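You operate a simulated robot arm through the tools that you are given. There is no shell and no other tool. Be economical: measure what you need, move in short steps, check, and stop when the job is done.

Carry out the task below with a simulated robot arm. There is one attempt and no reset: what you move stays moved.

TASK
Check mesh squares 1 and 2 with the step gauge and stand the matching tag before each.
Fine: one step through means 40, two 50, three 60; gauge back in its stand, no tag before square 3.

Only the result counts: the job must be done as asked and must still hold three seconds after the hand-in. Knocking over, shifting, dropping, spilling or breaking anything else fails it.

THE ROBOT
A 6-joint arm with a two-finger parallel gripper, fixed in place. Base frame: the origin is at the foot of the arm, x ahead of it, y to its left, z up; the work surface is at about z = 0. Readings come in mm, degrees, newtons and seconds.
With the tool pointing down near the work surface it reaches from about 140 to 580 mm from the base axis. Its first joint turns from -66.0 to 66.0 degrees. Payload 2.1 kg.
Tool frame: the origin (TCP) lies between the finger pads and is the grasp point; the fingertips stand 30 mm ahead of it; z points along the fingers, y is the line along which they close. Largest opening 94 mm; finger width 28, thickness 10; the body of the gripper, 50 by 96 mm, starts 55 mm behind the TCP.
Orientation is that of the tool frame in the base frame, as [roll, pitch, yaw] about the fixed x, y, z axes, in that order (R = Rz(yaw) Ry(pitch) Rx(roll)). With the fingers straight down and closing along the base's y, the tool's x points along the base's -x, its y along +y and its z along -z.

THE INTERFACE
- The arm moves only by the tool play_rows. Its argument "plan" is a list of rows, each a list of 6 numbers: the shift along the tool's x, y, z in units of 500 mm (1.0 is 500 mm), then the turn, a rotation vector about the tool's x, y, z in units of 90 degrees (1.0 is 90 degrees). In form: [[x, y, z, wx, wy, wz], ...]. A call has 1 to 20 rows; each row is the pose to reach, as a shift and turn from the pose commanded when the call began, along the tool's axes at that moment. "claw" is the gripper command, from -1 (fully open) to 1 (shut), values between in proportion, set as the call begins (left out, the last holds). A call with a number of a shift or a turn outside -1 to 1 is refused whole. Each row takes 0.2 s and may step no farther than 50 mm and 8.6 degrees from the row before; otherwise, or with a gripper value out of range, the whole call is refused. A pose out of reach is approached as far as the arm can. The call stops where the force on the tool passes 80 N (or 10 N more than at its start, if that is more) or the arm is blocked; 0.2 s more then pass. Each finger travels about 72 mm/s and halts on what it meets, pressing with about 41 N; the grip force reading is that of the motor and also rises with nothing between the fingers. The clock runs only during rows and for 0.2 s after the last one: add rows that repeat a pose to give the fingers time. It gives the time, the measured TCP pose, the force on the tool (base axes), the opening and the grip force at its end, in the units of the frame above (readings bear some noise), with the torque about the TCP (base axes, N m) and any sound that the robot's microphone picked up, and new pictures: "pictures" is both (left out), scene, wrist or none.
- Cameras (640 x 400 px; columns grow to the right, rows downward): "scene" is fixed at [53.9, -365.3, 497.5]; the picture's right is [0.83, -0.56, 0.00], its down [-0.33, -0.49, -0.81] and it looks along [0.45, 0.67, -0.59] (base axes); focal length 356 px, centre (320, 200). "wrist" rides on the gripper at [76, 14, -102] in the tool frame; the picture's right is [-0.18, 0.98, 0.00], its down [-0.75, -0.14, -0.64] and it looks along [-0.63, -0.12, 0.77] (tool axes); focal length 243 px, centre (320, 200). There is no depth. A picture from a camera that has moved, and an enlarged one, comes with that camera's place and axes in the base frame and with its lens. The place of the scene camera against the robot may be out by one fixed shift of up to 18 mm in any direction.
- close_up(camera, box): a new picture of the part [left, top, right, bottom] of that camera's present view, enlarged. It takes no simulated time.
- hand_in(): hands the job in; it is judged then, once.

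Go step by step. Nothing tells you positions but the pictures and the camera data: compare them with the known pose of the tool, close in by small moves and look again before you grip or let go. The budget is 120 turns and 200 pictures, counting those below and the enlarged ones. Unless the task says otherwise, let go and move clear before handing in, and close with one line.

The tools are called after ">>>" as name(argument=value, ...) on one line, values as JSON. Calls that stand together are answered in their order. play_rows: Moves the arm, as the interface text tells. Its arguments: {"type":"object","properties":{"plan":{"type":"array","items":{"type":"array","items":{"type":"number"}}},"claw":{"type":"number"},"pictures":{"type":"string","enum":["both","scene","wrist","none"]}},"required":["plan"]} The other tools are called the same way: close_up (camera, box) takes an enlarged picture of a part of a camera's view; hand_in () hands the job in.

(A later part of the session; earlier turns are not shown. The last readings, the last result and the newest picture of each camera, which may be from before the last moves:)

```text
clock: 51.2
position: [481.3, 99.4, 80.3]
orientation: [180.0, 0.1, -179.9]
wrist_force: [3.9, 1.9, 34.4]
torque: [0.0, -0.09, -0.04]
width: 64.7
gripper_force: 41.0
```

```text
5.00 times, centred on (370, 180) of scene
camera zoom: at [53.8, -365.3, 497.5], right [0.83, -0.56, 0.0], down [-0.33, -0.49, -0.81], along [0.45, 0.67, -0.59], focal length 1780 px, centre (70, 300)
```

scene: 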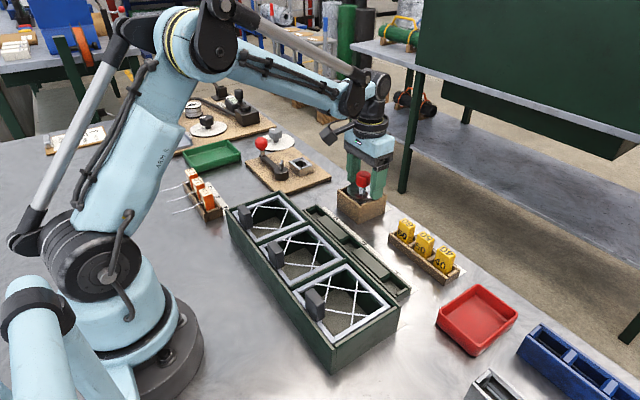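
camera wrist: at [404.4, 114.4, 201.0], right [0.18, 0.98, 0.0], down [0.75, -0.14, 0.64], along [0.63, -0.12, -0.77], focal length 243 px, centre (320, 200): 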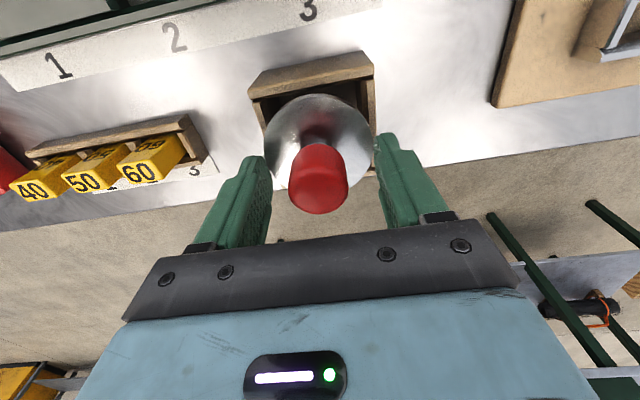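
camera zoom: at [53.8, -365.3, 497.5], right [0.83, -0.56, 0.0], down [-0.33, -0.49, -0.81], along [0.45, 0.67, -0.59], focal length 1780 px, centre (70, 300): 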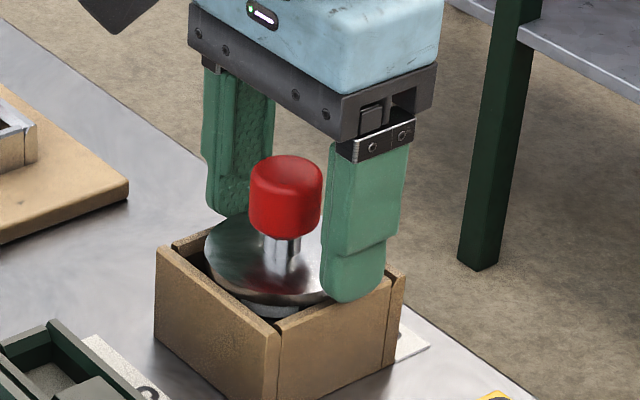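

Seated: the knob is back at its original image height and the floor carries the load. I'll release and rise.

>>> play_rows(plan=[[0, 0, 0, 0, 0, 0], [0, 0, 0, 0, 0, 0], [0, 0, -0.002, 0, 0, 0], [0, 0, -0.02, 0, 0, 0], [0, 0, -0.06, 0, 0, 0], [0, 0, -0.12, 0, 0, 0], [0, 0, -0.2, 0, 0, 0], [0, 0, -0.24, 0, 0, 0]], claw=-0.8, pictures="both")

>>> close_up(camera="scene", box=[320, 160, 480, 290])

>>> close_up(camera="wrist", box=[60, 0, 400, 180])

```text
clock: 53.0
position: [478.5, 96.0, 199.7]
orientation: [179.9, 0.0, 179.9]
wrist_force: [-0.4, -0.6, -0.4]
torque: [0.0, 0.0, -0.02]
width: 84.6
gripper_force: 0.1
camera wrist: at [404.0, 112.2, 302.6], right [0.18, 0.98, 0.0], down [0.75, -0.14, 0.64], along [0.63, -0.12, -0.77], focal length 243 px, centre (320, 200)
```

scene: 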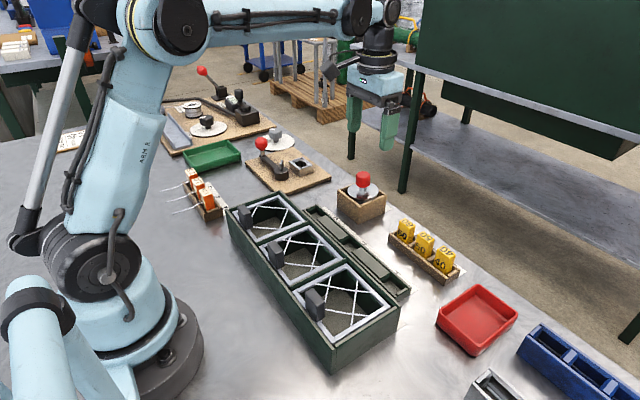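
wrist: 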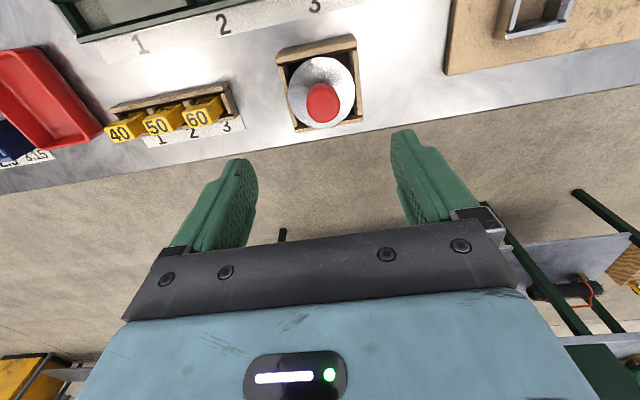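

```text
3.08 times, centred on (400, 225) of scene
camera zoom: at [53.9, -365.3, 497.5], right [0.83, -0.56, 0.0], down [-0.33, -0.49, -0.81], along [0.45, 0.67, -0.59], focal length 1095 px, centre (74, 123)
```

zoom: 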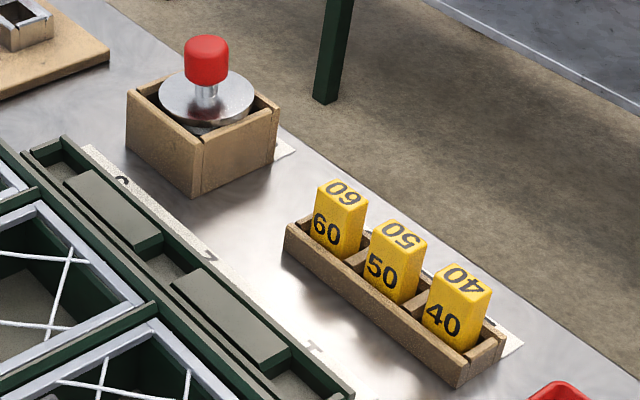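

```text
1.88 times, centred on (230, 90) of wrist
camera zoom: at [404.0, 112.2, 302.6], right [0.18, 0.98, 0.0], down [0.75, -0.14, 0.64], along [0.63, -0.12, -0.77], focal length 457 px, centre (489, 407)
```

zoom: 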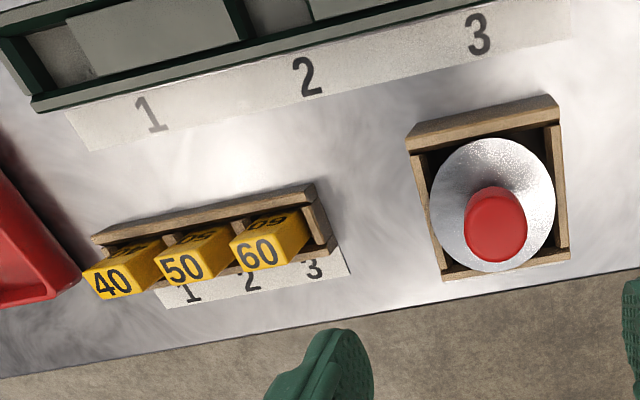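

The gauge is back in its stand. Now I'll look at the tags and the rail closely.

>>> play_rows(plan=[[0.02, -0.06, 0, 0, 0, 0], [0.05, -0.13, 0, 0, 0, 0], [0.08, -0.2, 0.01, 0, 0, 0], [0.11, -0.27, 0.03, 0, 0, 0], [0.14, -0.33, 0.05, 0, 0, 0], [0.156, -0.354, 0.06, 0, 0, 0], [0.156, -0.354, 0.06, 0, 0, 0]], pictures="wrist")

>>> close_up(camera="wrist", box=[200, 60, 420, 230])

>>> close_up(camera="scene", box=[375, 205, 475, 295])

```text
clock: 54.6
position: [400.6, -78.0, 169.9]
orientation: [-179.9, 0.0, 179.9]
wrist_force: [0.5, 0.0, 0.1]
torque: [0.01, -0.01, 0.0]
width: 84.6
gripper_force: 0.0
camera wrist: at [326.3, -62.7, 273.1], right [0.18, 0.98, 0.0], down [0.75, -0.14, 0.64], along [0.63, -0.12, -0.77], focal length 243 px, centre (320, 200)
```

wrist: 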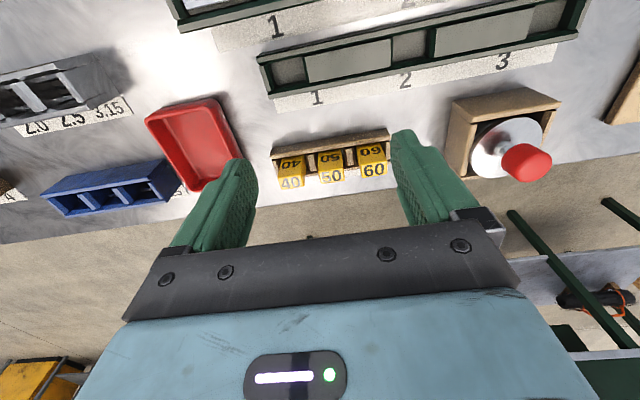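

```text
2.35 times, centred on (310, 145) of wrist
camera zoom: at [326.3, -62.7, 273.1], right [0.18, 0.98, 0.0], down [0.75, -0.14, 0.64], along [0.63, -0.12, -0.77], focal length 571 px, centre (344, 329)
```

zoom: 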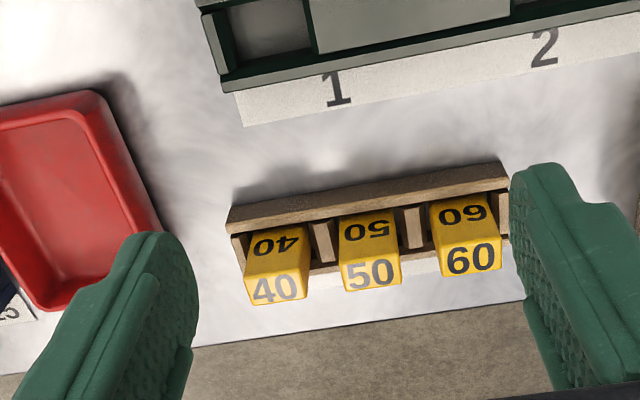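

```text
4.44 times, centred on (425, 250) of scene
camera zoom: at [53.9, -365.3, 497.5], right [0.83, -0.56, 0.0], down [-0.33, -0.49, -0.81], along [0.45, 0.67, -0.59], focal length 1582 px, centre (-147, -22)
```

zoom: 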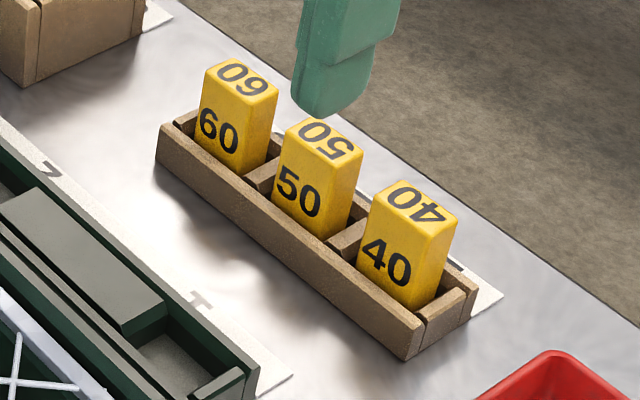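

Each tag is about 27 × 17 × 50 mm: 40 is at (477, −123), 50 at (477, −78) and 60 at (477, −32), and the rail pockets are near (376, −105) and (376, 11). I'll hover above tag 40 with the fingers narrowed to 36 mm.

>>> play_rows(plan=[[-0.05, -0.03, 0.02, 0, 0, 0], [-0.1, -0.06, 0.05, 0, 0, 0], [-0.14, -0.085, 0.09, 0, 0, 0], [-0.154, -0.091, 0.12, 0, 0, 0], [-0.154, -0.091, 0.12, 0, 0, 0]], claw=0.234, pictures="both")

>>> close_up(camera="wrist", box=[220, 80, 420, 240])

>>> close_up(camera="scene", box=[375, 190, 475, 290])

```text
clock: 55.8
position: [479.2, -125.3, 109.0]
orientation: [-180.0, -0.1, -180.0]
wrist_force: [0.0, -0.3, 0.2]
torque: [-0.03, 0.02, 0.02]
width: 36.1
gripper_force: 0.0
camera wrist: at [403.8, -109.3, 212.6], right [0.18, 0.98, 0.0], down [0.75, -0.14, 0.64], along [0.63, -0.12, -0.77], focal length 243 px, centre (320, 200)
```

scene: 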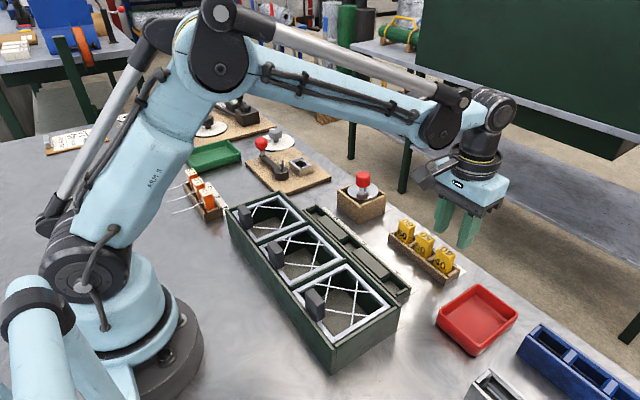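
wrist: 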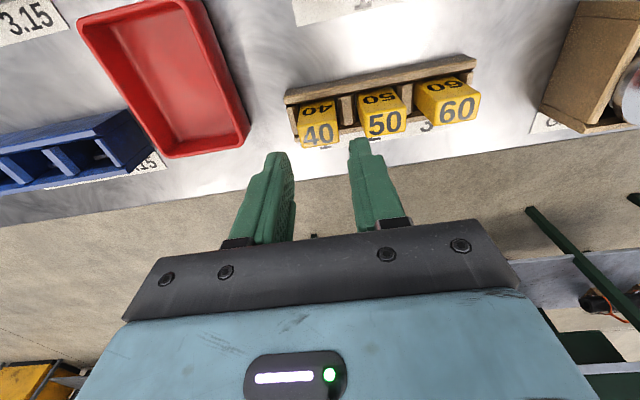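

```text
2.50 times, centred on (320, 160) of wrist
camera zoom: at [403.8, -109.3, 212.6], right [0.18, 0.98, 0.0], down [0.75, -0.14, 0.64], along [0.63, -0.12, -0.77], focal length 606 px, centre (320, 300)
```

zoom: 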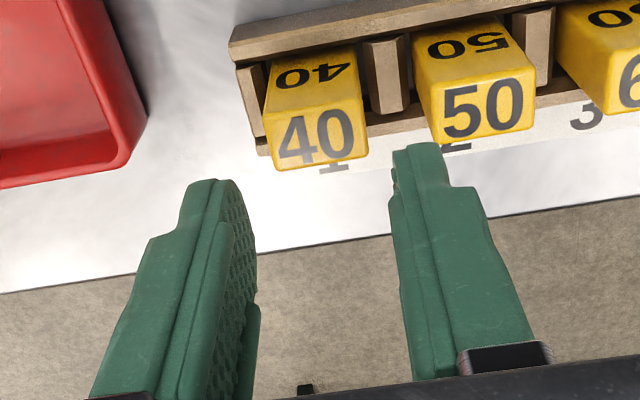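

```text
4.00 times, centred on (425, 240) of scene
camera zoom: at [53.9, -365.3, 497.5], right [0.83, -0.56, 0.0], down [-0.33, -0.49, -0.81], along [0.45, 0.67, -0.59], focal length 1424 px, centre (-100, 40)
```

zoom: 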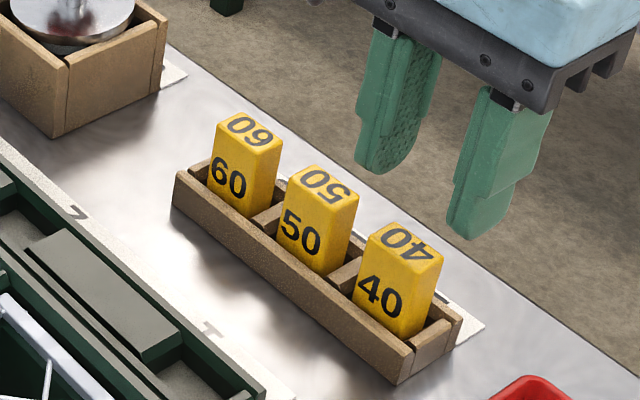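

Tag 40's top is at (477.5, −123.8). I'll correct by 1 mm and descend partway.

>>> play_rows(plan=[[0.002, 0.002, 0.03, 0, 0, 0], [0.002, 0.002, 0.06, 0, 0, 0], [0.002, 0.002, 0.08, 0, 0, 0], [0.002, 0.002, 0.09, 0, 0, 0], [0.002, 0.002, 0.09, 0, 0, 0]], pictures="both")

>>> close_up(camera="wrist", box=[220, 80, 420, 240])

>>> close_up(camera="scene", box=[390, 200, 480, 290])

```text
clock: 57.0
position: [476.9, -122.1, 63.7]
orientation: [-180.0, 0.0, 180.0]
wrist_force: [-0.4, 0.0, -0.4]
torque: [-0.03, 0.0, -0.01]
width: 35.8
gripper_force: 0.1
camera wrist: at [402.5, -106.7, 166.6], right [0.18, 0.98, 0.0], down [0.75, -0.14, 0.64], along [0.63, -0.12, -0.77], focal length 243 px, centre (320, 200)
```

scene: 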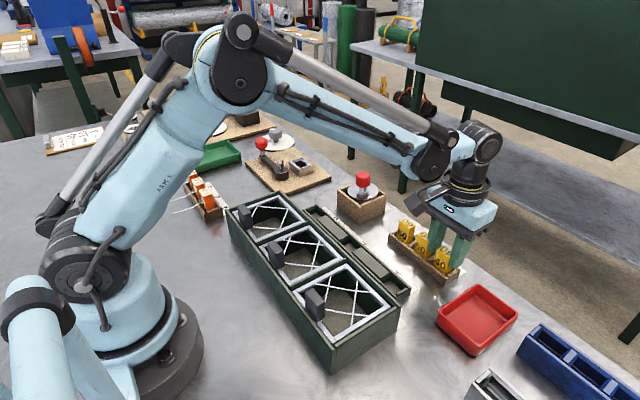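
wrist: 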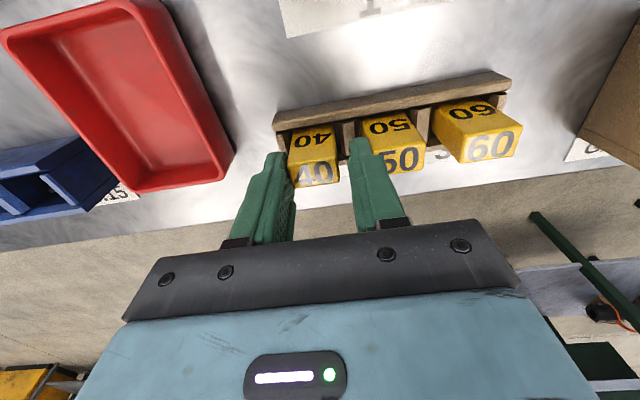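

```text
2.50 times, centred on (320, 160) of wrist
camera zoom: at [402.5, -106.7, 166.6], right [0.18, 0.98, 0.0], down [0.75, -0.14, 0.64], along [0.63, -0.12, -0.77], focal length 606 px, centre (320, 300)
```

zoom: 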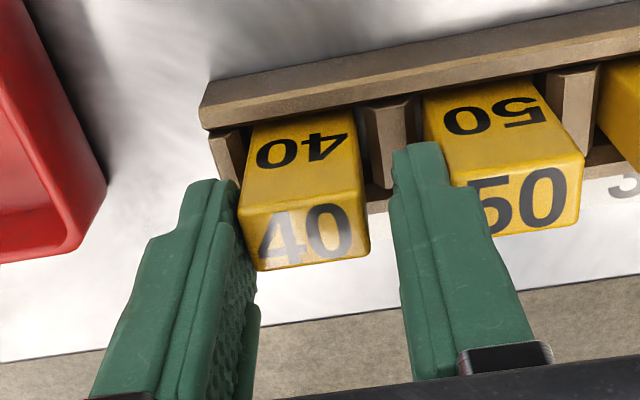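

```text
4.44 times, centred on (435, 245) of scene
camera zoom: at [53.9, -365.3, 497.5], right [0.83, -0.56, 0.0], down [-0.33, -0.49, -0.81], along [0.45, 0.67, -0.59], focal length 1582 px, centre (-191, 0)
```

zoom: 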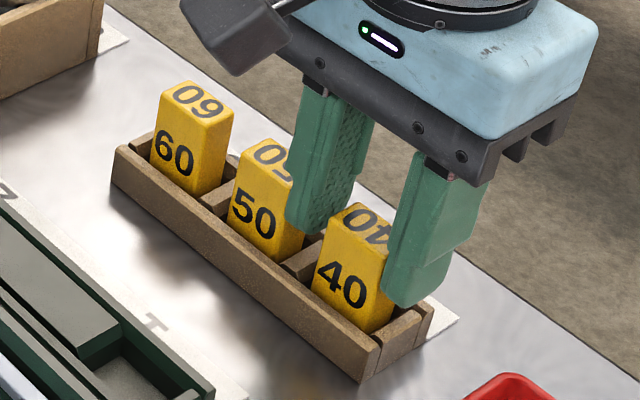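

The fingers straddle the tag. I'll shift −1.5 mm in y, drop 5 mm more, then close.

>>> play_rows(plan=[[0, -0.003, 0.004, 0, 0, 0], [0, -0.003, 0.01, 0, 0, 0], [0, -0.003, 0.01, 0, 0, 0]], pictures="none")

>>> play_rows(plan=[[0, 0, 0, 0, 0, 0], [0, 0, 0, 0, 0, 0], [0, 0, 0, 0, 0, 0]], claw=1, pictures="both")

>>> close_up(camera="scene", box=[390, 200, 480, 290])

```text
clock: 57.8
position: [475.9, -124.4, 59.1]
orientation: [180.0, 0.0, 180.0]
wrist_force: [-0.5, 0.0, 0.0]
torque: [0.02, 0.06, 0.03]
width: 35.8
gripper_force: 0.0
```

```text
clock: 58.6
position: [476.5, -124.4, 60.6]
orientation: [180.0, 0.0, -179.9]
wrist_force: [-0.1, 0.4, 0.3]
torque: [0.02, -0.02, -0.01]
width: 26.4
gripper_force: 40.8
camera wrist: at [401.8, -108.7, 162.8], right [0.18, 0.98, 0.0], down [0.75, -0.14, 0.64], along [0.63, -0.12, -0.77], focal length 243 px, centre (320, 200)
```

scene: 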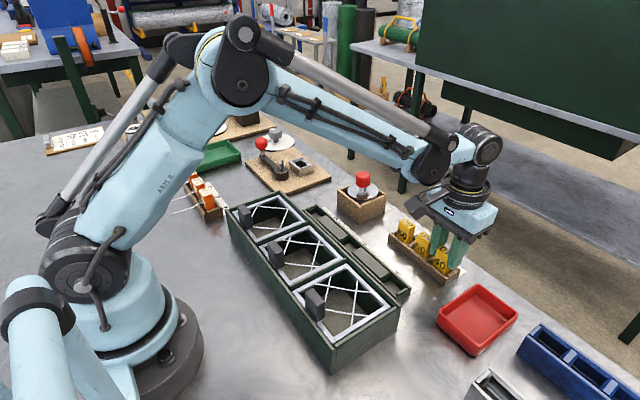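
wrist: 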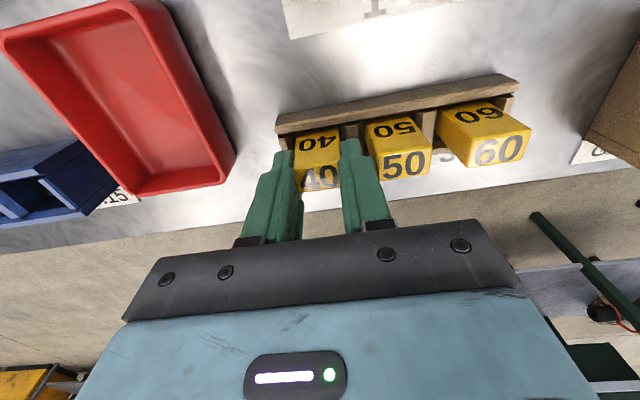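

```text
4.44 times, centred on (435, 245) of scene
camera zoom: at [53.9, -365.3, 497.5], right [0.83, -0.56, 0.0], down [-0.33, -0.49, -0.81], along [0.45, 0.67, -0.59], focal length 1582 px, centre (-191, 0)
```

zoom: 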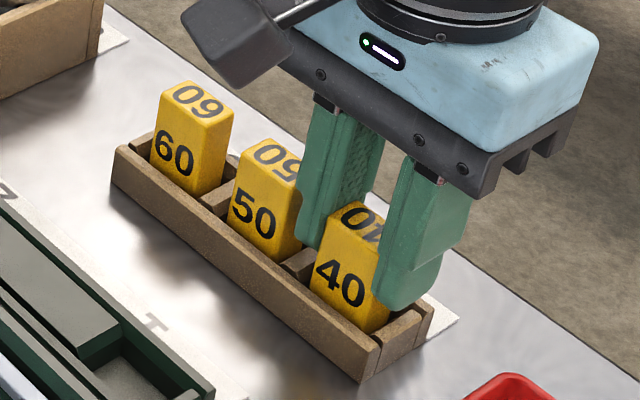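

Gripped (26.4 mm). Lifting slowly.

>>> play_rows(plan=[[0, 0, -0.006, 0, 0, 0], [0, 0, -0.014, 0, 0, 0], [0, 0, -0.03, 0, 0, 0], [0, 0, -0.05, 0, 0, 0], [0, 0, -0.07, 0, 0, 0], [0, 0, -0.1, 0, 0, 0], [0, 0, -0.13, 0, 0, 0], [0, 0, -0.15, 0, 0, 0], [0, 0, -0.15, 0, 0, 0]], pictures="both")

>>> close_up(camera="scene", box=[390, 160, 490, 290])

```text
clock: 60.6
position: [477.3, -124.0, 134.5]
orientation: [179.9, 0.1, -180.0]
wrist_force: [-0.4, 0.7, -0.6]
torque: [0.02, 0.01, -0.01]
width: 26.6
gripper_force: 40.8
camera wrist: at [401.5, -107.8, 237.1], right [0.18, 0.98, 0.0], down [0.75, -0.14, 0.64], along [0.63, -0.12, -0.77], focal length 243 px, centre (320, 200)
```

scene: 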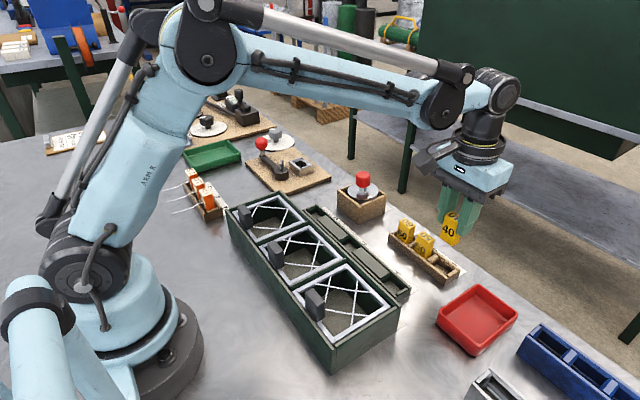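
wrist: 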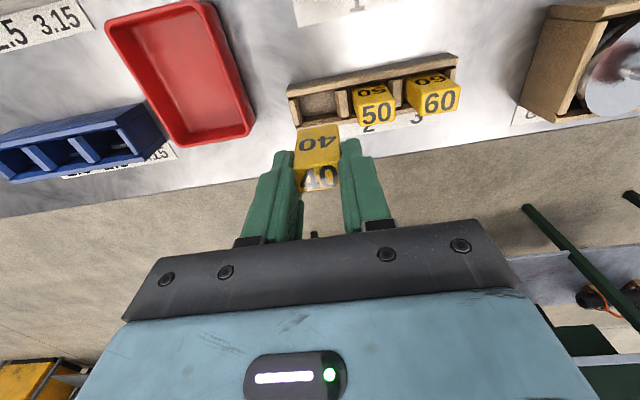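

```text
3.08 times, centred on (440, 225) of scene
camera zoom: at [53.9, -365.3, 497.5], right [0.83, -0.56, 0.0], down [-0.33, -0.49, -0.81], along [0.45, 0.67, -0.59], focal length 1095 px, centre (-49, 123)
```

zoom: 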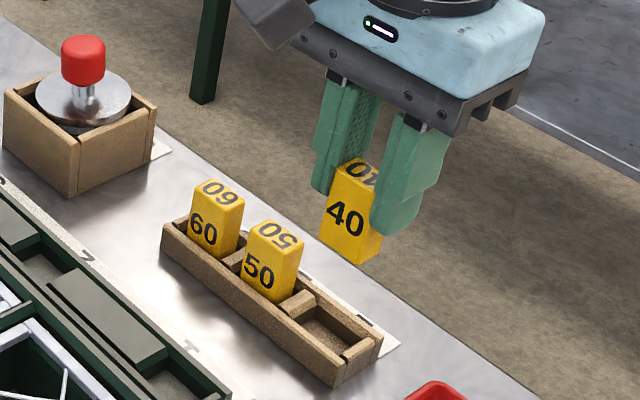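

Held well. I'll carry it over rail pocket 1.

>>> play_rows(plan=[[0.05, 0.01, 0, 0, 0, 0], [0.1, 0.019, 0, 0, 0, 0], [0.15, 0.029, 0, 0, 0, 0], [0.19, 0.036, 0, 0, 0, 0], [0.202, 0.038, 0, 0, 0, 0], [0.202, 0.038, 0, 0, 0, 0]], pictures="both")

>>> close_up(camera="wrist", box=[230, 40, 410, 200])

>>> close_up(camera="scene", box=[330, 200, 450, 310])

```text
clock: 62.0
position: [374.9, -103.5, 133.2]
orientation: [-180.0, 0.0, 180.0]
wrist_force: [0.0, 0.3, -0.6]
torque: [-0.01, -0.03, 0.02]
width: 26.5
gripper_force: 40.7
camera wrist: at [300.0, -87.9, 236.6], right [0.18, 0.98, 0.0], down [0.75, -0.14, 0.64], along [0.63, -0.12, -0.77], focal length 243 px, centre (320, 200)
```

scene: 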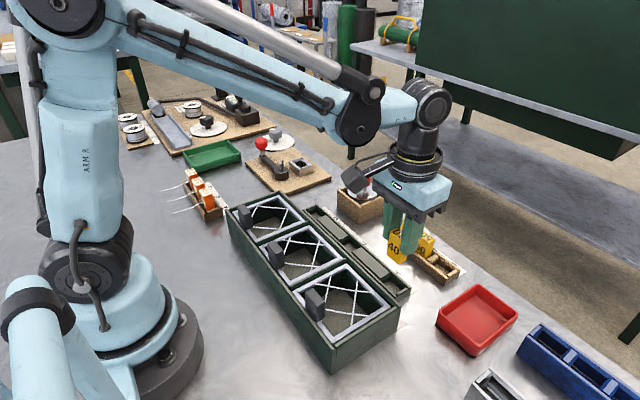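
wrist: 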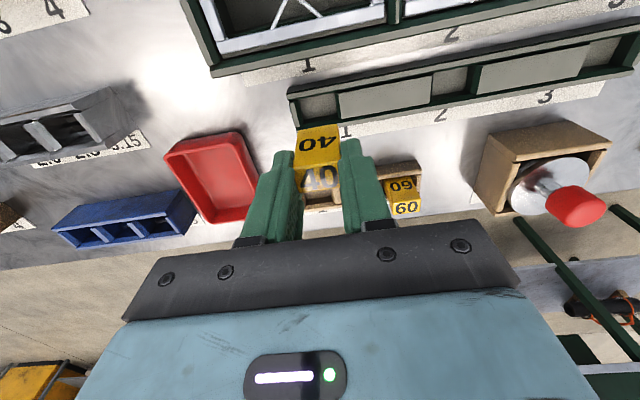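

```text
2.50 times, centred on (320, 120) of wrist
camera zoom: at [300.0, -87.9, 236.6], right [0.18, 0.98, 0.0], down [0.75, -0.14, 0.64], along [0.63, -0.12, -0.77], focal length 606 px, centre (320, 400)
```

zoom: 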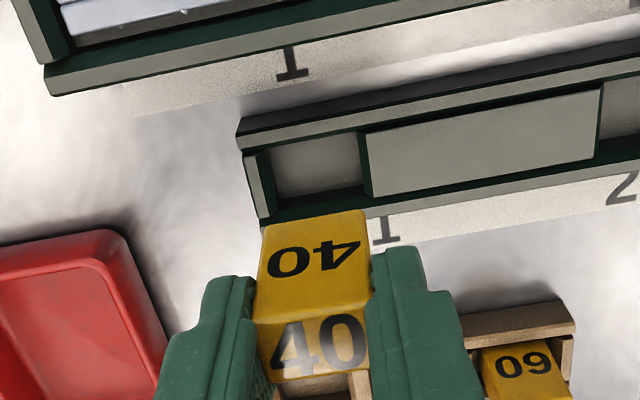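

```text
3.64 times, centred on (390, 255) of scene
camera zoom: at [53.9, -365.3, 497.5], right [0.83, -0.56, 0.0], down [-0.33, -0.49, -0.81], along [0.45, 0.67, -0.59], focal length 1295 px, centre (66, 0)
```

zoom: 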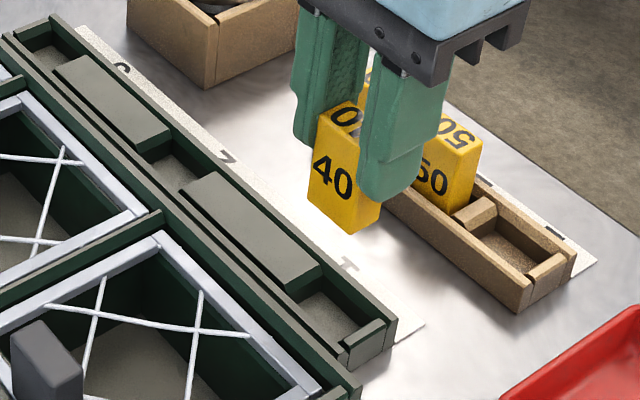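

Pocket 1's centre is about (376.7, −104.3), and the tag hangs nearly above it. I'll make a small correction and lower to just above the rail.

>>> play_rows(plan=[[-0.002, -0.0015, 0.03, 0, 0, 0], [-0.002, -0.0015, 0.06, 0, 0, 0], [-0.002, -0.0015, 0.085, 0, 0, 0], [-0.002, -0.0015, 0.1, 0, 0, 0], [-0.002, -0.0015, 0.1, 0, 0, 0]], pictures="both")

>>> close_up(camera="wrist", box=[230, 40, 410, 200])

>>> close_up(camera="scene", box=[340, 210, 430, 310])

```text
clock: 63.2
position: [376.1, -104.6, 83.6]
orientation: [179.9, 0.0, -180.0]
wrist_force: [-0.4, -0.1, -0.1]
torque: [0.01, 0.03, 0.0]
width: 26.5
gripper_force: 41.3
camera wrist: at [301.8, -89.3, 186.0], right [0.18, 0.98, 0.0], down [0.75, -0.14, 0.64], along [0.63, -0.12, -0.77], focal length 243 px, centre (320, 200)
```

scene: 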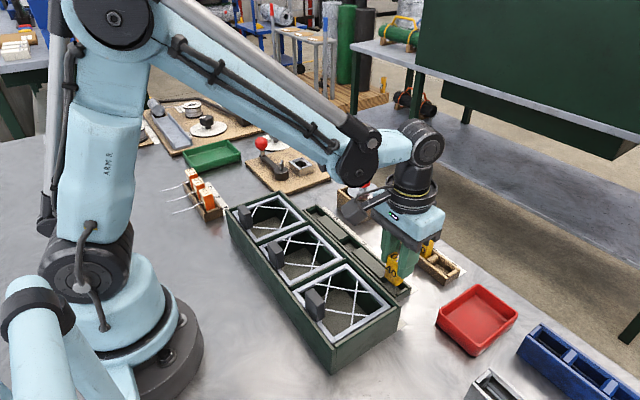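
wrist: 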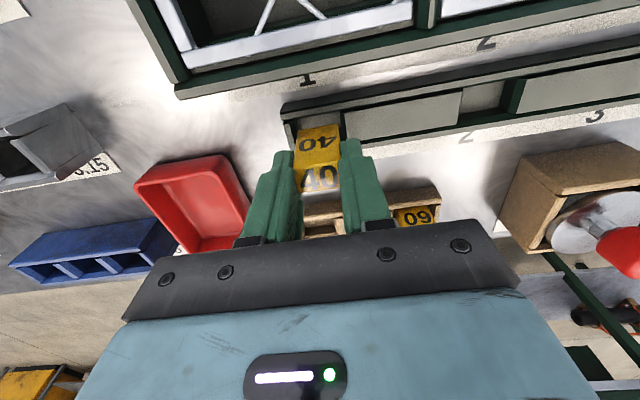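

```text
2.50 times, centred on (320, 120) of wrist
camera zoom: at [301.8, -89.3, 186.0], right [0.18, 0.98, 0.0], down [0.75, -0.14, 0.64], along [0.63, -0.12, -0.77], focal length 606 px, centre (320, 400)
```

zoom: 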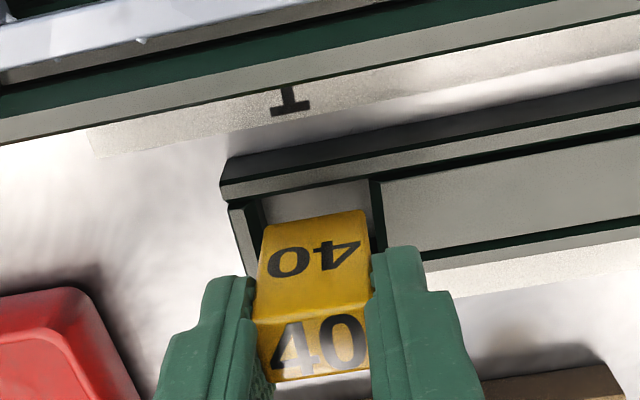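

```text
4.00 times, centred on (385, 260) of scene
camera zoom: at [53.9, -365.3, 497.5], right [0.83, -0.56, 0.0], down [-0.33, -0.49, -0.81], along [0.45, 0.67, -0.59], focal length 1424 px, centre (60, -40)
```

zoom: 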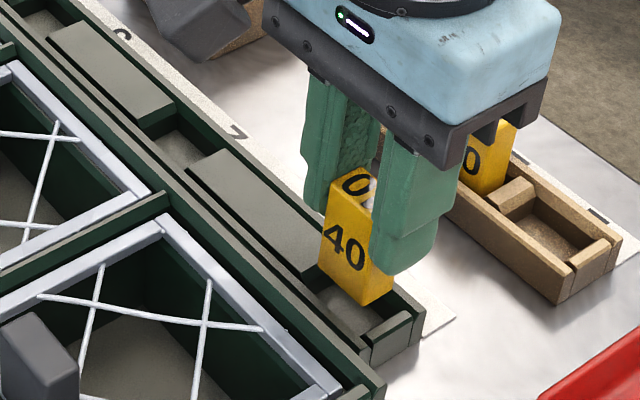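

It's centred in y; I'll shift −1 mm in x and descend to the rail's top edge, then look again.

>>> play_rows(plan=[[0.002, 0, 0.01, 0, 0, 0], [0.002, 0, 0.018, 0, 0, 0], [0.002, 0, 0.018, 0, 0, 0]], pictures="scene")

>>> close_up(camera="scene", box=[355, 230, 415, 305])

>>> close_up(camera="wrist", box=[260, 80, 380, 190])

```text
clock: 64.0
position: [376.5, -106.0, 75.1]
orientation: [-179.9, 0.0, 180.0]
wrist_force: [0.3, 0.0, -0.2]
torque: [0.0, 0.01, 0.04]
width: 26.8
gripper_force: 40.9
```

scene: 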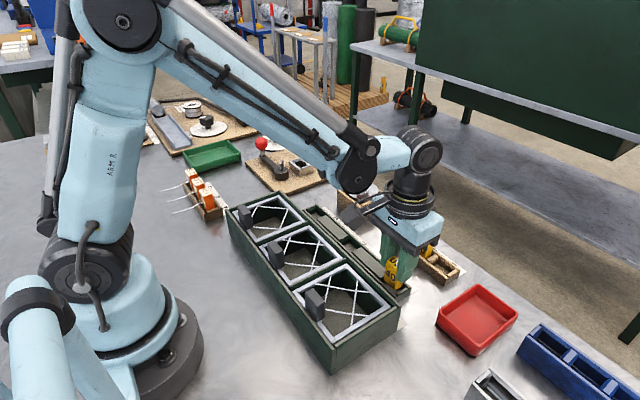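

```text
5.33 times, centred on (385, 268) of scene
camera zoom: at [53.9, -365.3, 497.5], right [0.83, -0.56, 0.0], down [-0.33, -0.49, -0.81], along [0.45, 0.67, -0.59], focal length 1899 px, centre (-27, -160)
```

zoom: 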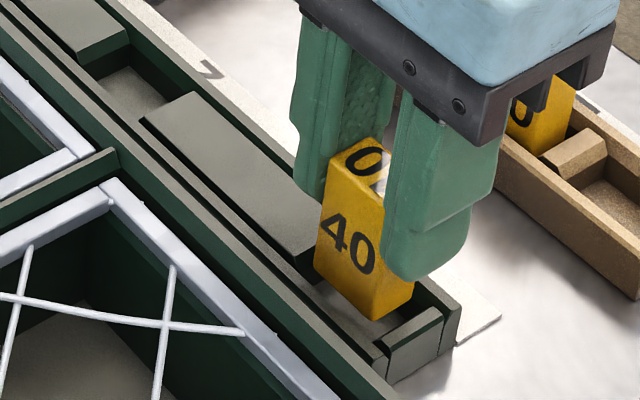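

```text
3.64 times, centred on (320, 135) of wrist
camera zoom: at [301.2, -89.4, 177.5], right [0.18, 0.98, 0.0], down [0.75, -0.14, 0.64], along [0.63, -0.12, -0.77], focal length 882 px, centre (320, 436)
```

zoom: 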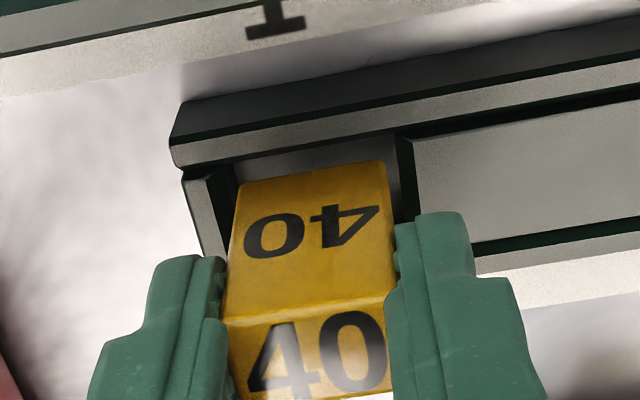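

There are gaps on all sides. Lowering into the pocket.

>>> play_rows(plan=[[0.001, 0, 0.006, 0, 0, 0], [0.001, 0, 0.012, 0, 0, 0], [0.001, 0, 0.018, 0, 0, 0]], pictures="none")

>>> play_rows(plan=[[0, 0, 0.004, 0, 0, 0]], pictures="none")

>>> play_rows(plan=[[0, 0, 0.003, 0, 0, 0]], pictures="scene")

>>> close_up(camera="scene", box=[355, 230, 415, 305])

```text
clock: 64.8
position: [375.1, -104.5, 68.6]
orientation: [180.0, 0.0, 180.0]
wrist_force: [-0.1, -0.4, -0.1]
torque: [-0.01, 0.0, 0.01]
width: 26.6
gripper_force: 41.1
```

```text
clock: 65.2
position: [376.7, -106.1, 67.0]
orientation: [180.0, 0.0, 180.0]
wrist_force: [0.2, -0.2, -1.0]
torque: [-0.03, -0.01, -0.02]
width: 26.7
gripper_force: 40.9
```

```text
clock: 65.6
position: [377.0, -104.4, 64.7]
orientation: [179.9, 0.1, 180.0]
wrist_force: [0.7, 0.0, -0.7]
torque: [-0.02, 0.01, -0.01]
width: 26.4
gripper_force: 40.9
```

scene: 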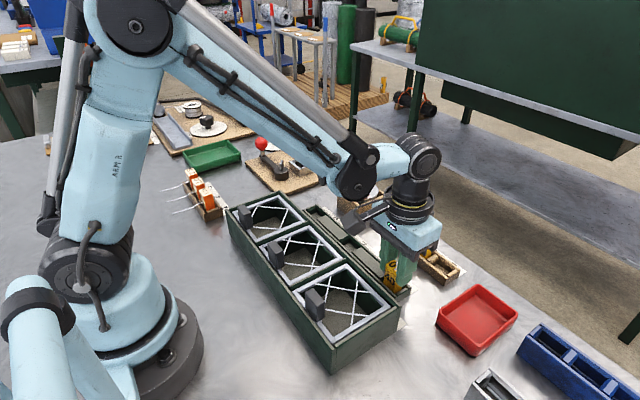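

```text
5.33 times, centred on (385, 268) of scene
camera zoom: at [53.9, -365.3, 497.5], right [0.83, -0.56, 0.0], down [-0.33, -0.49, -0.81], along [0.45, 0.67, -0.59], focal length 1899 px, centre (-27, -160)
```

zoom: 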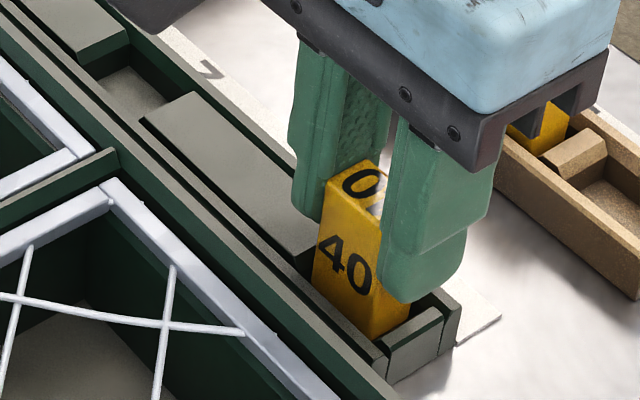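

>>> play_rows(plan=[[0, 0, 0.004, 0, 0, 0]], pictures="none")

>>> play_rows(plan=[[0, 0, 0.003, 0, 0, 0]], pictures="none")

>>> play_rows(plan=[[0, 0, 0.002, 0, 0, 0]], pictures="none")

```text
clock: 66.0
position: [376.6, -105.5, 61.7]
orientation: [180.0, -0.1, 180.0]
wrist_force: [0.4, 1.1, 0.0]
torque: [-0.01, 0.01, -0.03]
width: 26.4
gripper_force: 40.9
```

```text
clock: 66.4
position: [375.8, -105.1, 61.1]
orientation: [180.0, 0.0, 180.0]
wrist_force: [-0.3, -0.2, 0.6]
torque: [0.02, 0.02, 0.0]
width: 26.6
gripper_force: 41.1
```

```text
clock: 66.8
position: [376.8, -105.5, 60.7]
orientation: [-179.9, 0.1, 179.9]
wrist_force: [0.2, -1.1, 22.3]
torque: [-0.09, 0.02, 0.01]
width: 26.3
gripper_force: 40.8
```

It has landed on the pocket floor. I'll open gently and rise.

>>> play_rows(plan=[[0, 0, 0, 0, 0, 0], [0, 0, 0, 0, 0, 0], [0, 0, -0.01, 0, 0, 0], [0, 0, -0.04, 0, 0, 0], [0, 0, -0.09, 0, 0, 0], [0, 0, -0.15, 0, 0, 0], [0, 0, -0.15, 0, 0, 0]], claw=0.234, pictures="both")

>>> close_up(camera="scene", box=[340, 210, 430, 310])

```text
clock: 68.4
position: [375.3, -102.5, 136.5]
orientation: [-179.9, -0.1, -180.0]
wrist_force: [-0.1, -0.2, 0.1]
torque: [0.02, 0.03, 0.02]
width: 36.0
gripper_force: 0.1
camera wrist: at [301.0, -87.9, 238.3], right [0.18, 0.98, 0.0], down [0.75, -0.14, 0.64], along [0.63, -0.12, -0.77], focal length 243 px, centre (320, 200)
```

scene: 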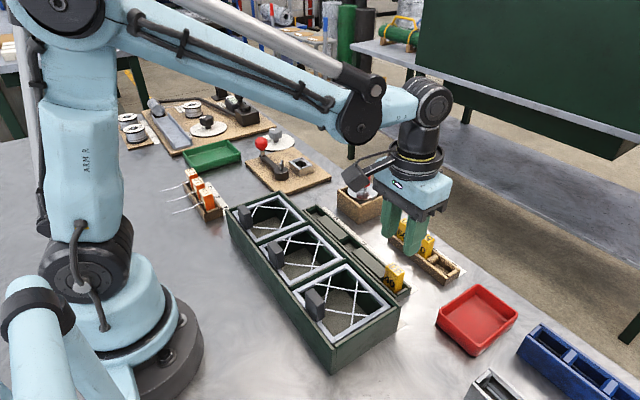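
wrist: 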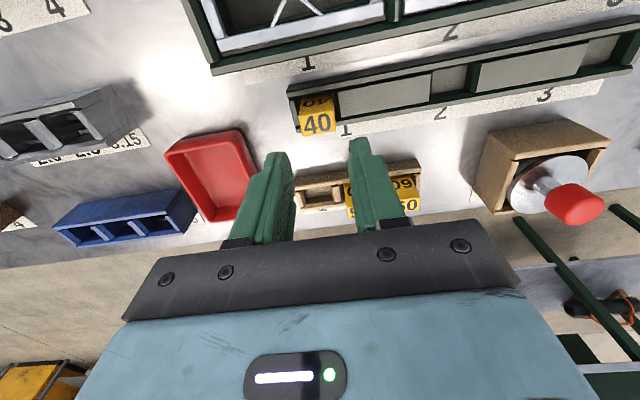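

```text
4.00 times, centred on (385, 260) of scene
camera zoom: at [53.9, -365.3, 497.5], right [0.83, -0.56, 0.0], down [-0.33, -0.49, -0.81], along [0.45, 0.67, -0.59], focal length 1424 px, centre (60, -40)
```

zoom: 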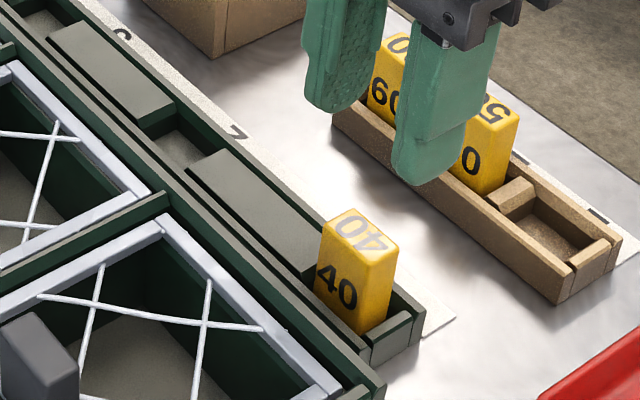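

Tag 40 stands upright in pocket 1. Next I'll hover above tag 50.

>>> play_rows(plan=[[-0.05, 0.013, 0, 0, 0, 0], [-0.1, 0.027, 0, 0, 0, 0], [-0.15, 0.04, 0, 0, 0, 0], [-0.19, 0.05, 0.02, 0, 0, 0], [-0.203, 0.0545, 0.052, 0, 0, 0], [-0.203, 0.0545, 0.052, 0, 0, 0]], pictures="wrist")

>>> close_up(camera="wrist", box=[220, 80, 420, 240])

```text
clock: 69.8
position: [480.0, -77.7, 106.9]
orientation: [180.0, 0.0, 179.9]
wrist_force: [-0.1, 0.7, 0.5]
torque: [0.02, 0.0, -0.04]
width: 35.8
gripper_force: 0.0
camera wrist: at [404.4, -61.7, 210.1], right [0.18, 0.98, 0.0], down [0.75, -0.14, 0.64], along [0.63, -0.12, -0.77], focal length 243 px, centre (320, 200)
```

wrist: 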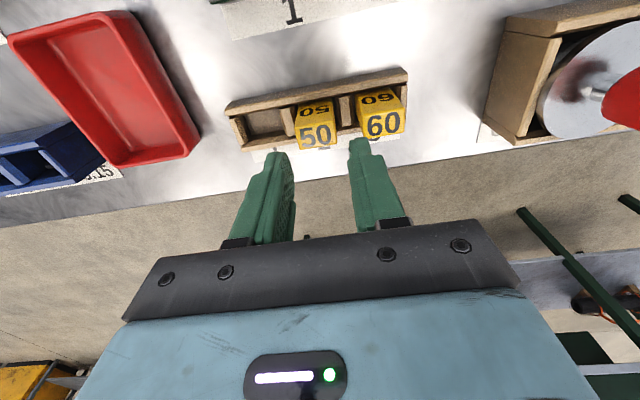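

```text
2.50 times, centred on (320, 160) of wrist
camera zoom: at [404.4, -61.7, 210.1], right [0.18, 0.98, 0.0], down [0.75, -0.14, 0.64], along [0.63, -0.12, -0.77], focal length 606 px, centre (320, 300)
```

zoom: 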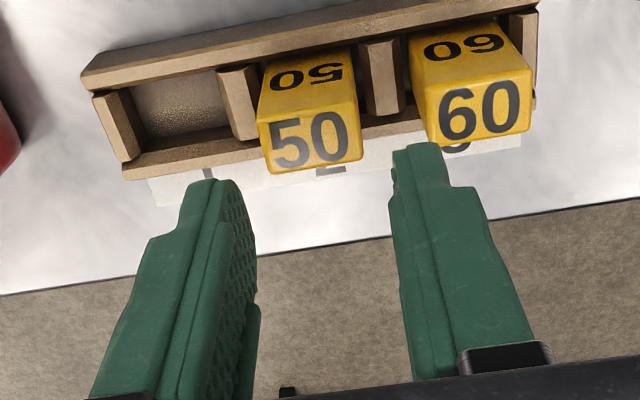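

Tag 50's top is at about (477.5, −78.3). I'll correct by −2.6 mm in y and descend partway.

>>> play_rows(plan=[[0.003, -0.005, 0.02, 0, 0, 0], [0.003, -0.005, 0.05, 0, 0, 0], [0.003, -0.005, 0.075, 0, 0, 0], [0.003, -0.005, 0.09, 0, 0, 0], [0.003, -0.005, 0.09, 0, 0, 0]], pictures="wrist")

>>> close_up(camera="wrist", box=[220, 80, 420, 240])

>>> close_up(camera="scene", box=[380, 190, 480, 290])

```text
clock: 71.0
position: [475.9, -80.8, 62.1]
orientation: [-180.0, 0.0, -180.0]
wrist_force: [-0.2, -0.7, 0.1]
torque: [0.01, 0.05, -0.05]
width: 35.8
gripper_force: 0.1
camera wrist: at [401.3, -65.0, 165.5], right [0.18, 0.98, 0.0], down [0.75, -0.14, 0.64], along [0.63, -0.12, -0.77], focal length 243 px, centre (320, 200)
```

wrist: 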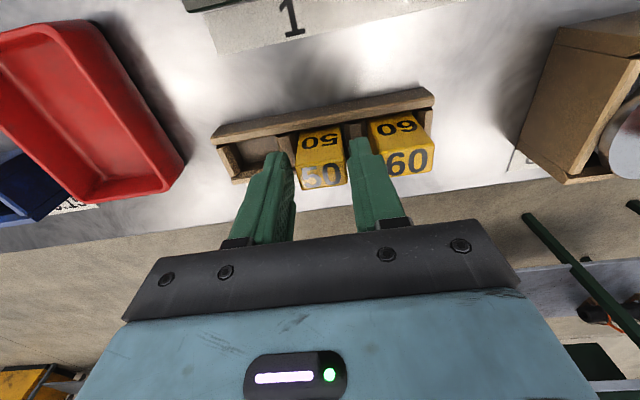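

```text
2.50 times, centred on (320, 160) of wrist
camera zoom: at [401.3, -65.0, 165.5], right [0.18, 0.98, 0.0], down [0.75, -0.14, 0.64], along [0.63, -0.12, -0.77], focal length 606 px, centre (320, 300)
```

zoom: 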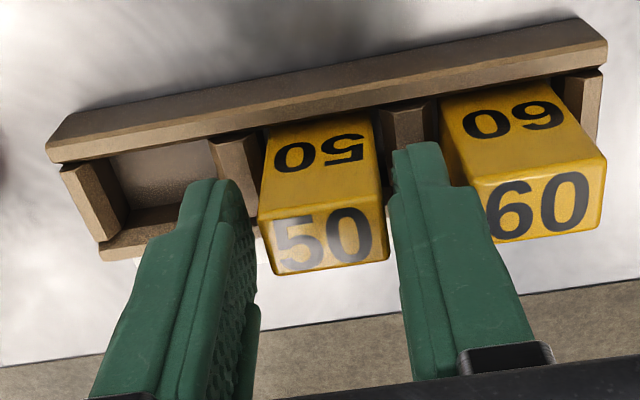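

```text
4.00 times, centred on (430, 240) of scene
camera zoom: at [53.9, -365.3, 497.5], right [0.83, -0.56, 0.0], down [-0.33, -0.49, -0.81], along [0.45, 0.67, -0.59], focal length 1424 px, centre (-120, 40)
```

zoom: 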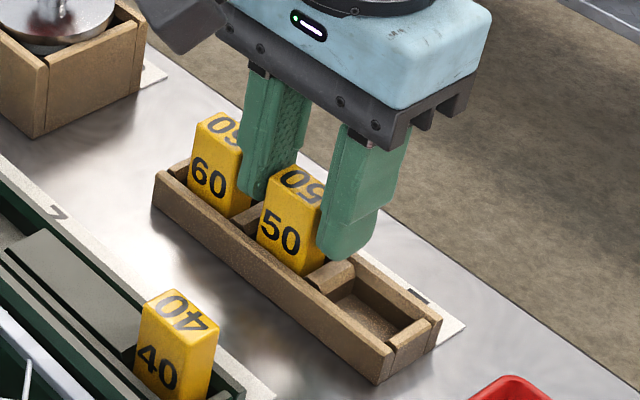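

>>> play_rows(plan=[[0, 0.003, 0.004, 0, 0, 0], [0, 0.003, 0.009, 0, 0, 0], [0, 0.003, 0.009, 0, 0, 0]], pictures="none")

>>> play_rows(plan=[[0, 0, 0, 0, 0, 0], [0, 0, 0, 0, 0, 0], [0, 0, 0, 0, 0, 0]], claw=1, pictures="scene")

>>> close_up(camera="scene", box=[380, 190, 480, 290])

```text
clock: 71.8
position: [475.4, -78.7, 58.2]
orientation: [180.0, 0.0, -180.0]
wrist_force: [0.5, -0.7, 0.5]
torque: [-0.01, 0.0, 0.0]
width: 36.0
gripper_force: 0.2
```

```text
clock: 72.6
position: [476.2, -78.3, 60.4]
orientation: [-180.0, 0.0, 180.0]
wrist_force: [-0.1, 0.1, 1.8]
torque: [0.03, -0.06, 0.02]
width: 26.3
gripper_force: 40.5
```

scene: 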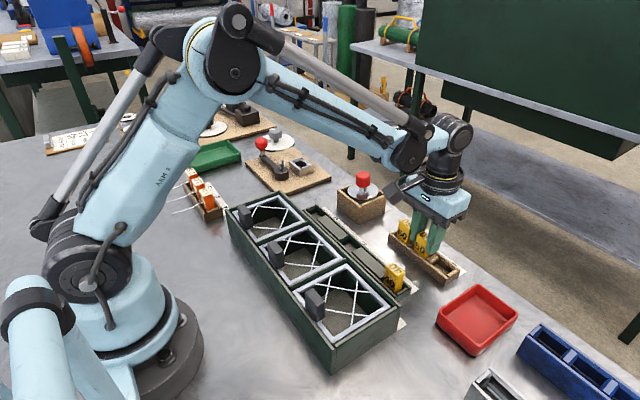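

```text
4.00 times, centred on (430, 240) of scene
camera zoom: at [53.9, -365.3, 497.5], right [0.83, -0.56, 0.0], down [-0.33, -0.49, -0.81], along [0.45, 0.67, -0.59], focal length 1424 px, centre (-120, 40)
```

zoom: 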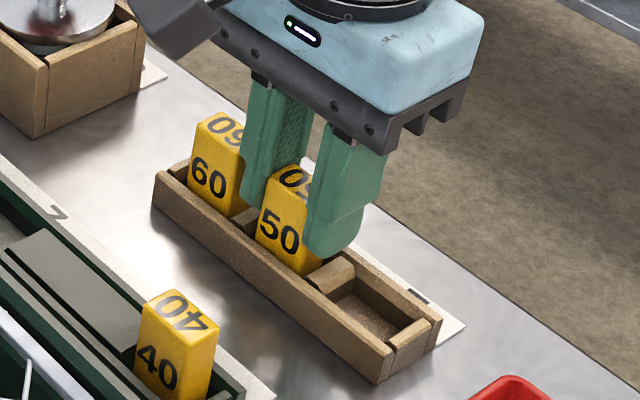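

Gripped. I'll lift and carry it over pocket 2.

>>> play_rows(plan=[[0, 0, -0.006, 0, 0, 0], [0, 0, -0.014, 0, 0, 0], [0, 0, -0.03, 0, 0, 0], [0, 0, -0.05, 0, 0, 0], [0, 0, -0.08, 0, 0, 0], [0, 0, -0.12, 0, 0, 0], [0, 0, -0.15, 0, 0, 0], [0.05, 0.044, -0.15, 0, 0, 0], [0.1, 0.088, -0.15, 0, 0, 0], [0.15, 0.132, -0.15, 0, 0, 0], [0.19, 0.168, -0.15, 0, 0, 0], [0.203, 0.18, -0.15, 0, 0, 0], [0.203, 0.18, -0.15, 0, 0, 0]], pictures="both")

>>> close_up(camera="wrist", box=[230, 40, 410, 200])

>>> close_up(camera="scene", box=[310, 180, 430, 300])

```text
clock: 75.4
position: [373.6, 11.1, 131.9]
orientation: [180.0, -0.1, 179.9]
wrist_force: [0.0, 0.6, -1.0]
torque: [-0.01, 0.03, 0.04]
width: 26.5
gripper_force: 40.6
camera wrist: at [297.8, 27.5, 234.6], right [0.19, 0.98, 0.0], down [0.75, -0.14, 0.64], along [0.63, -0.12, -0.77], focal length 243 px, centre (320, 200)
```

scene: 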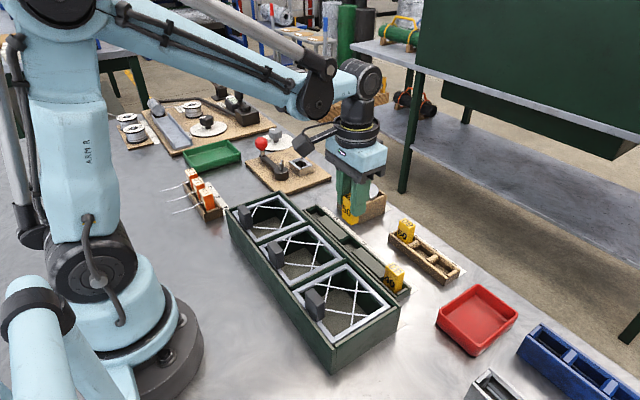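
wrist: 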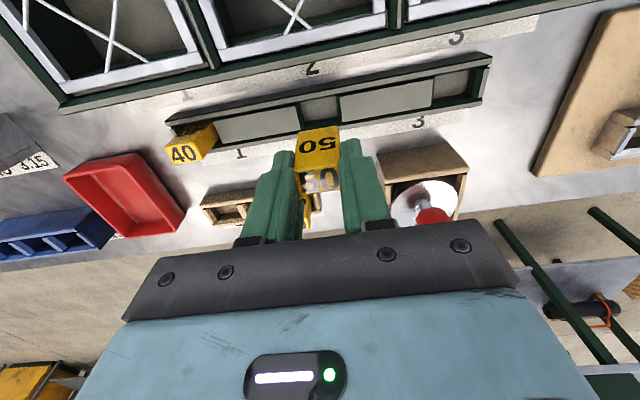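

```text
2.50 times, centred on (320, 120) of wrist
camera zoom: at [297.8, 27.5, 234.6], right [0.19, 0.98, 0.0], down [0.75, -0.14, 0.64], along [0.63, -0.12, -0.77], focal length 606 px, centre (320, 400)
```

zoom: 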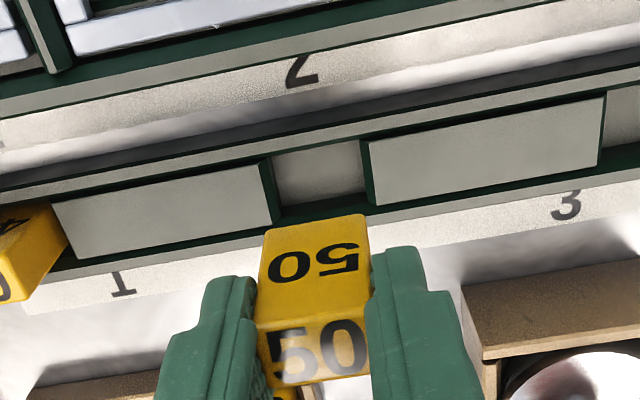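

```text
3.33 times, centred on (370, 240) of scene
camera zoom: at [53.9, -365.3, 497.5], right [0.83, -0.56, 0.0], down [-0.33, -0.49, -0.81], along [0.45, 0.67, -0.59], focal length 1187 px, centre (153, 67)
```

zoom: 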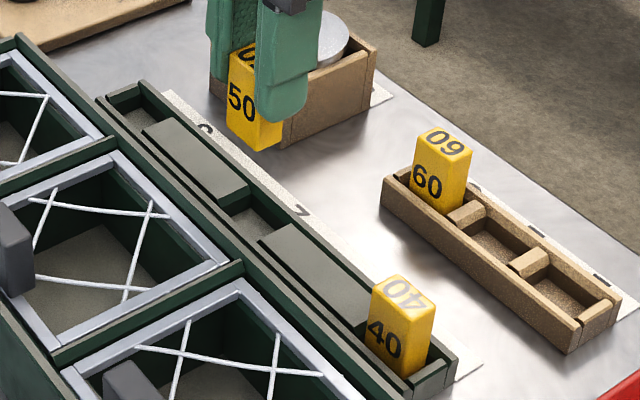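

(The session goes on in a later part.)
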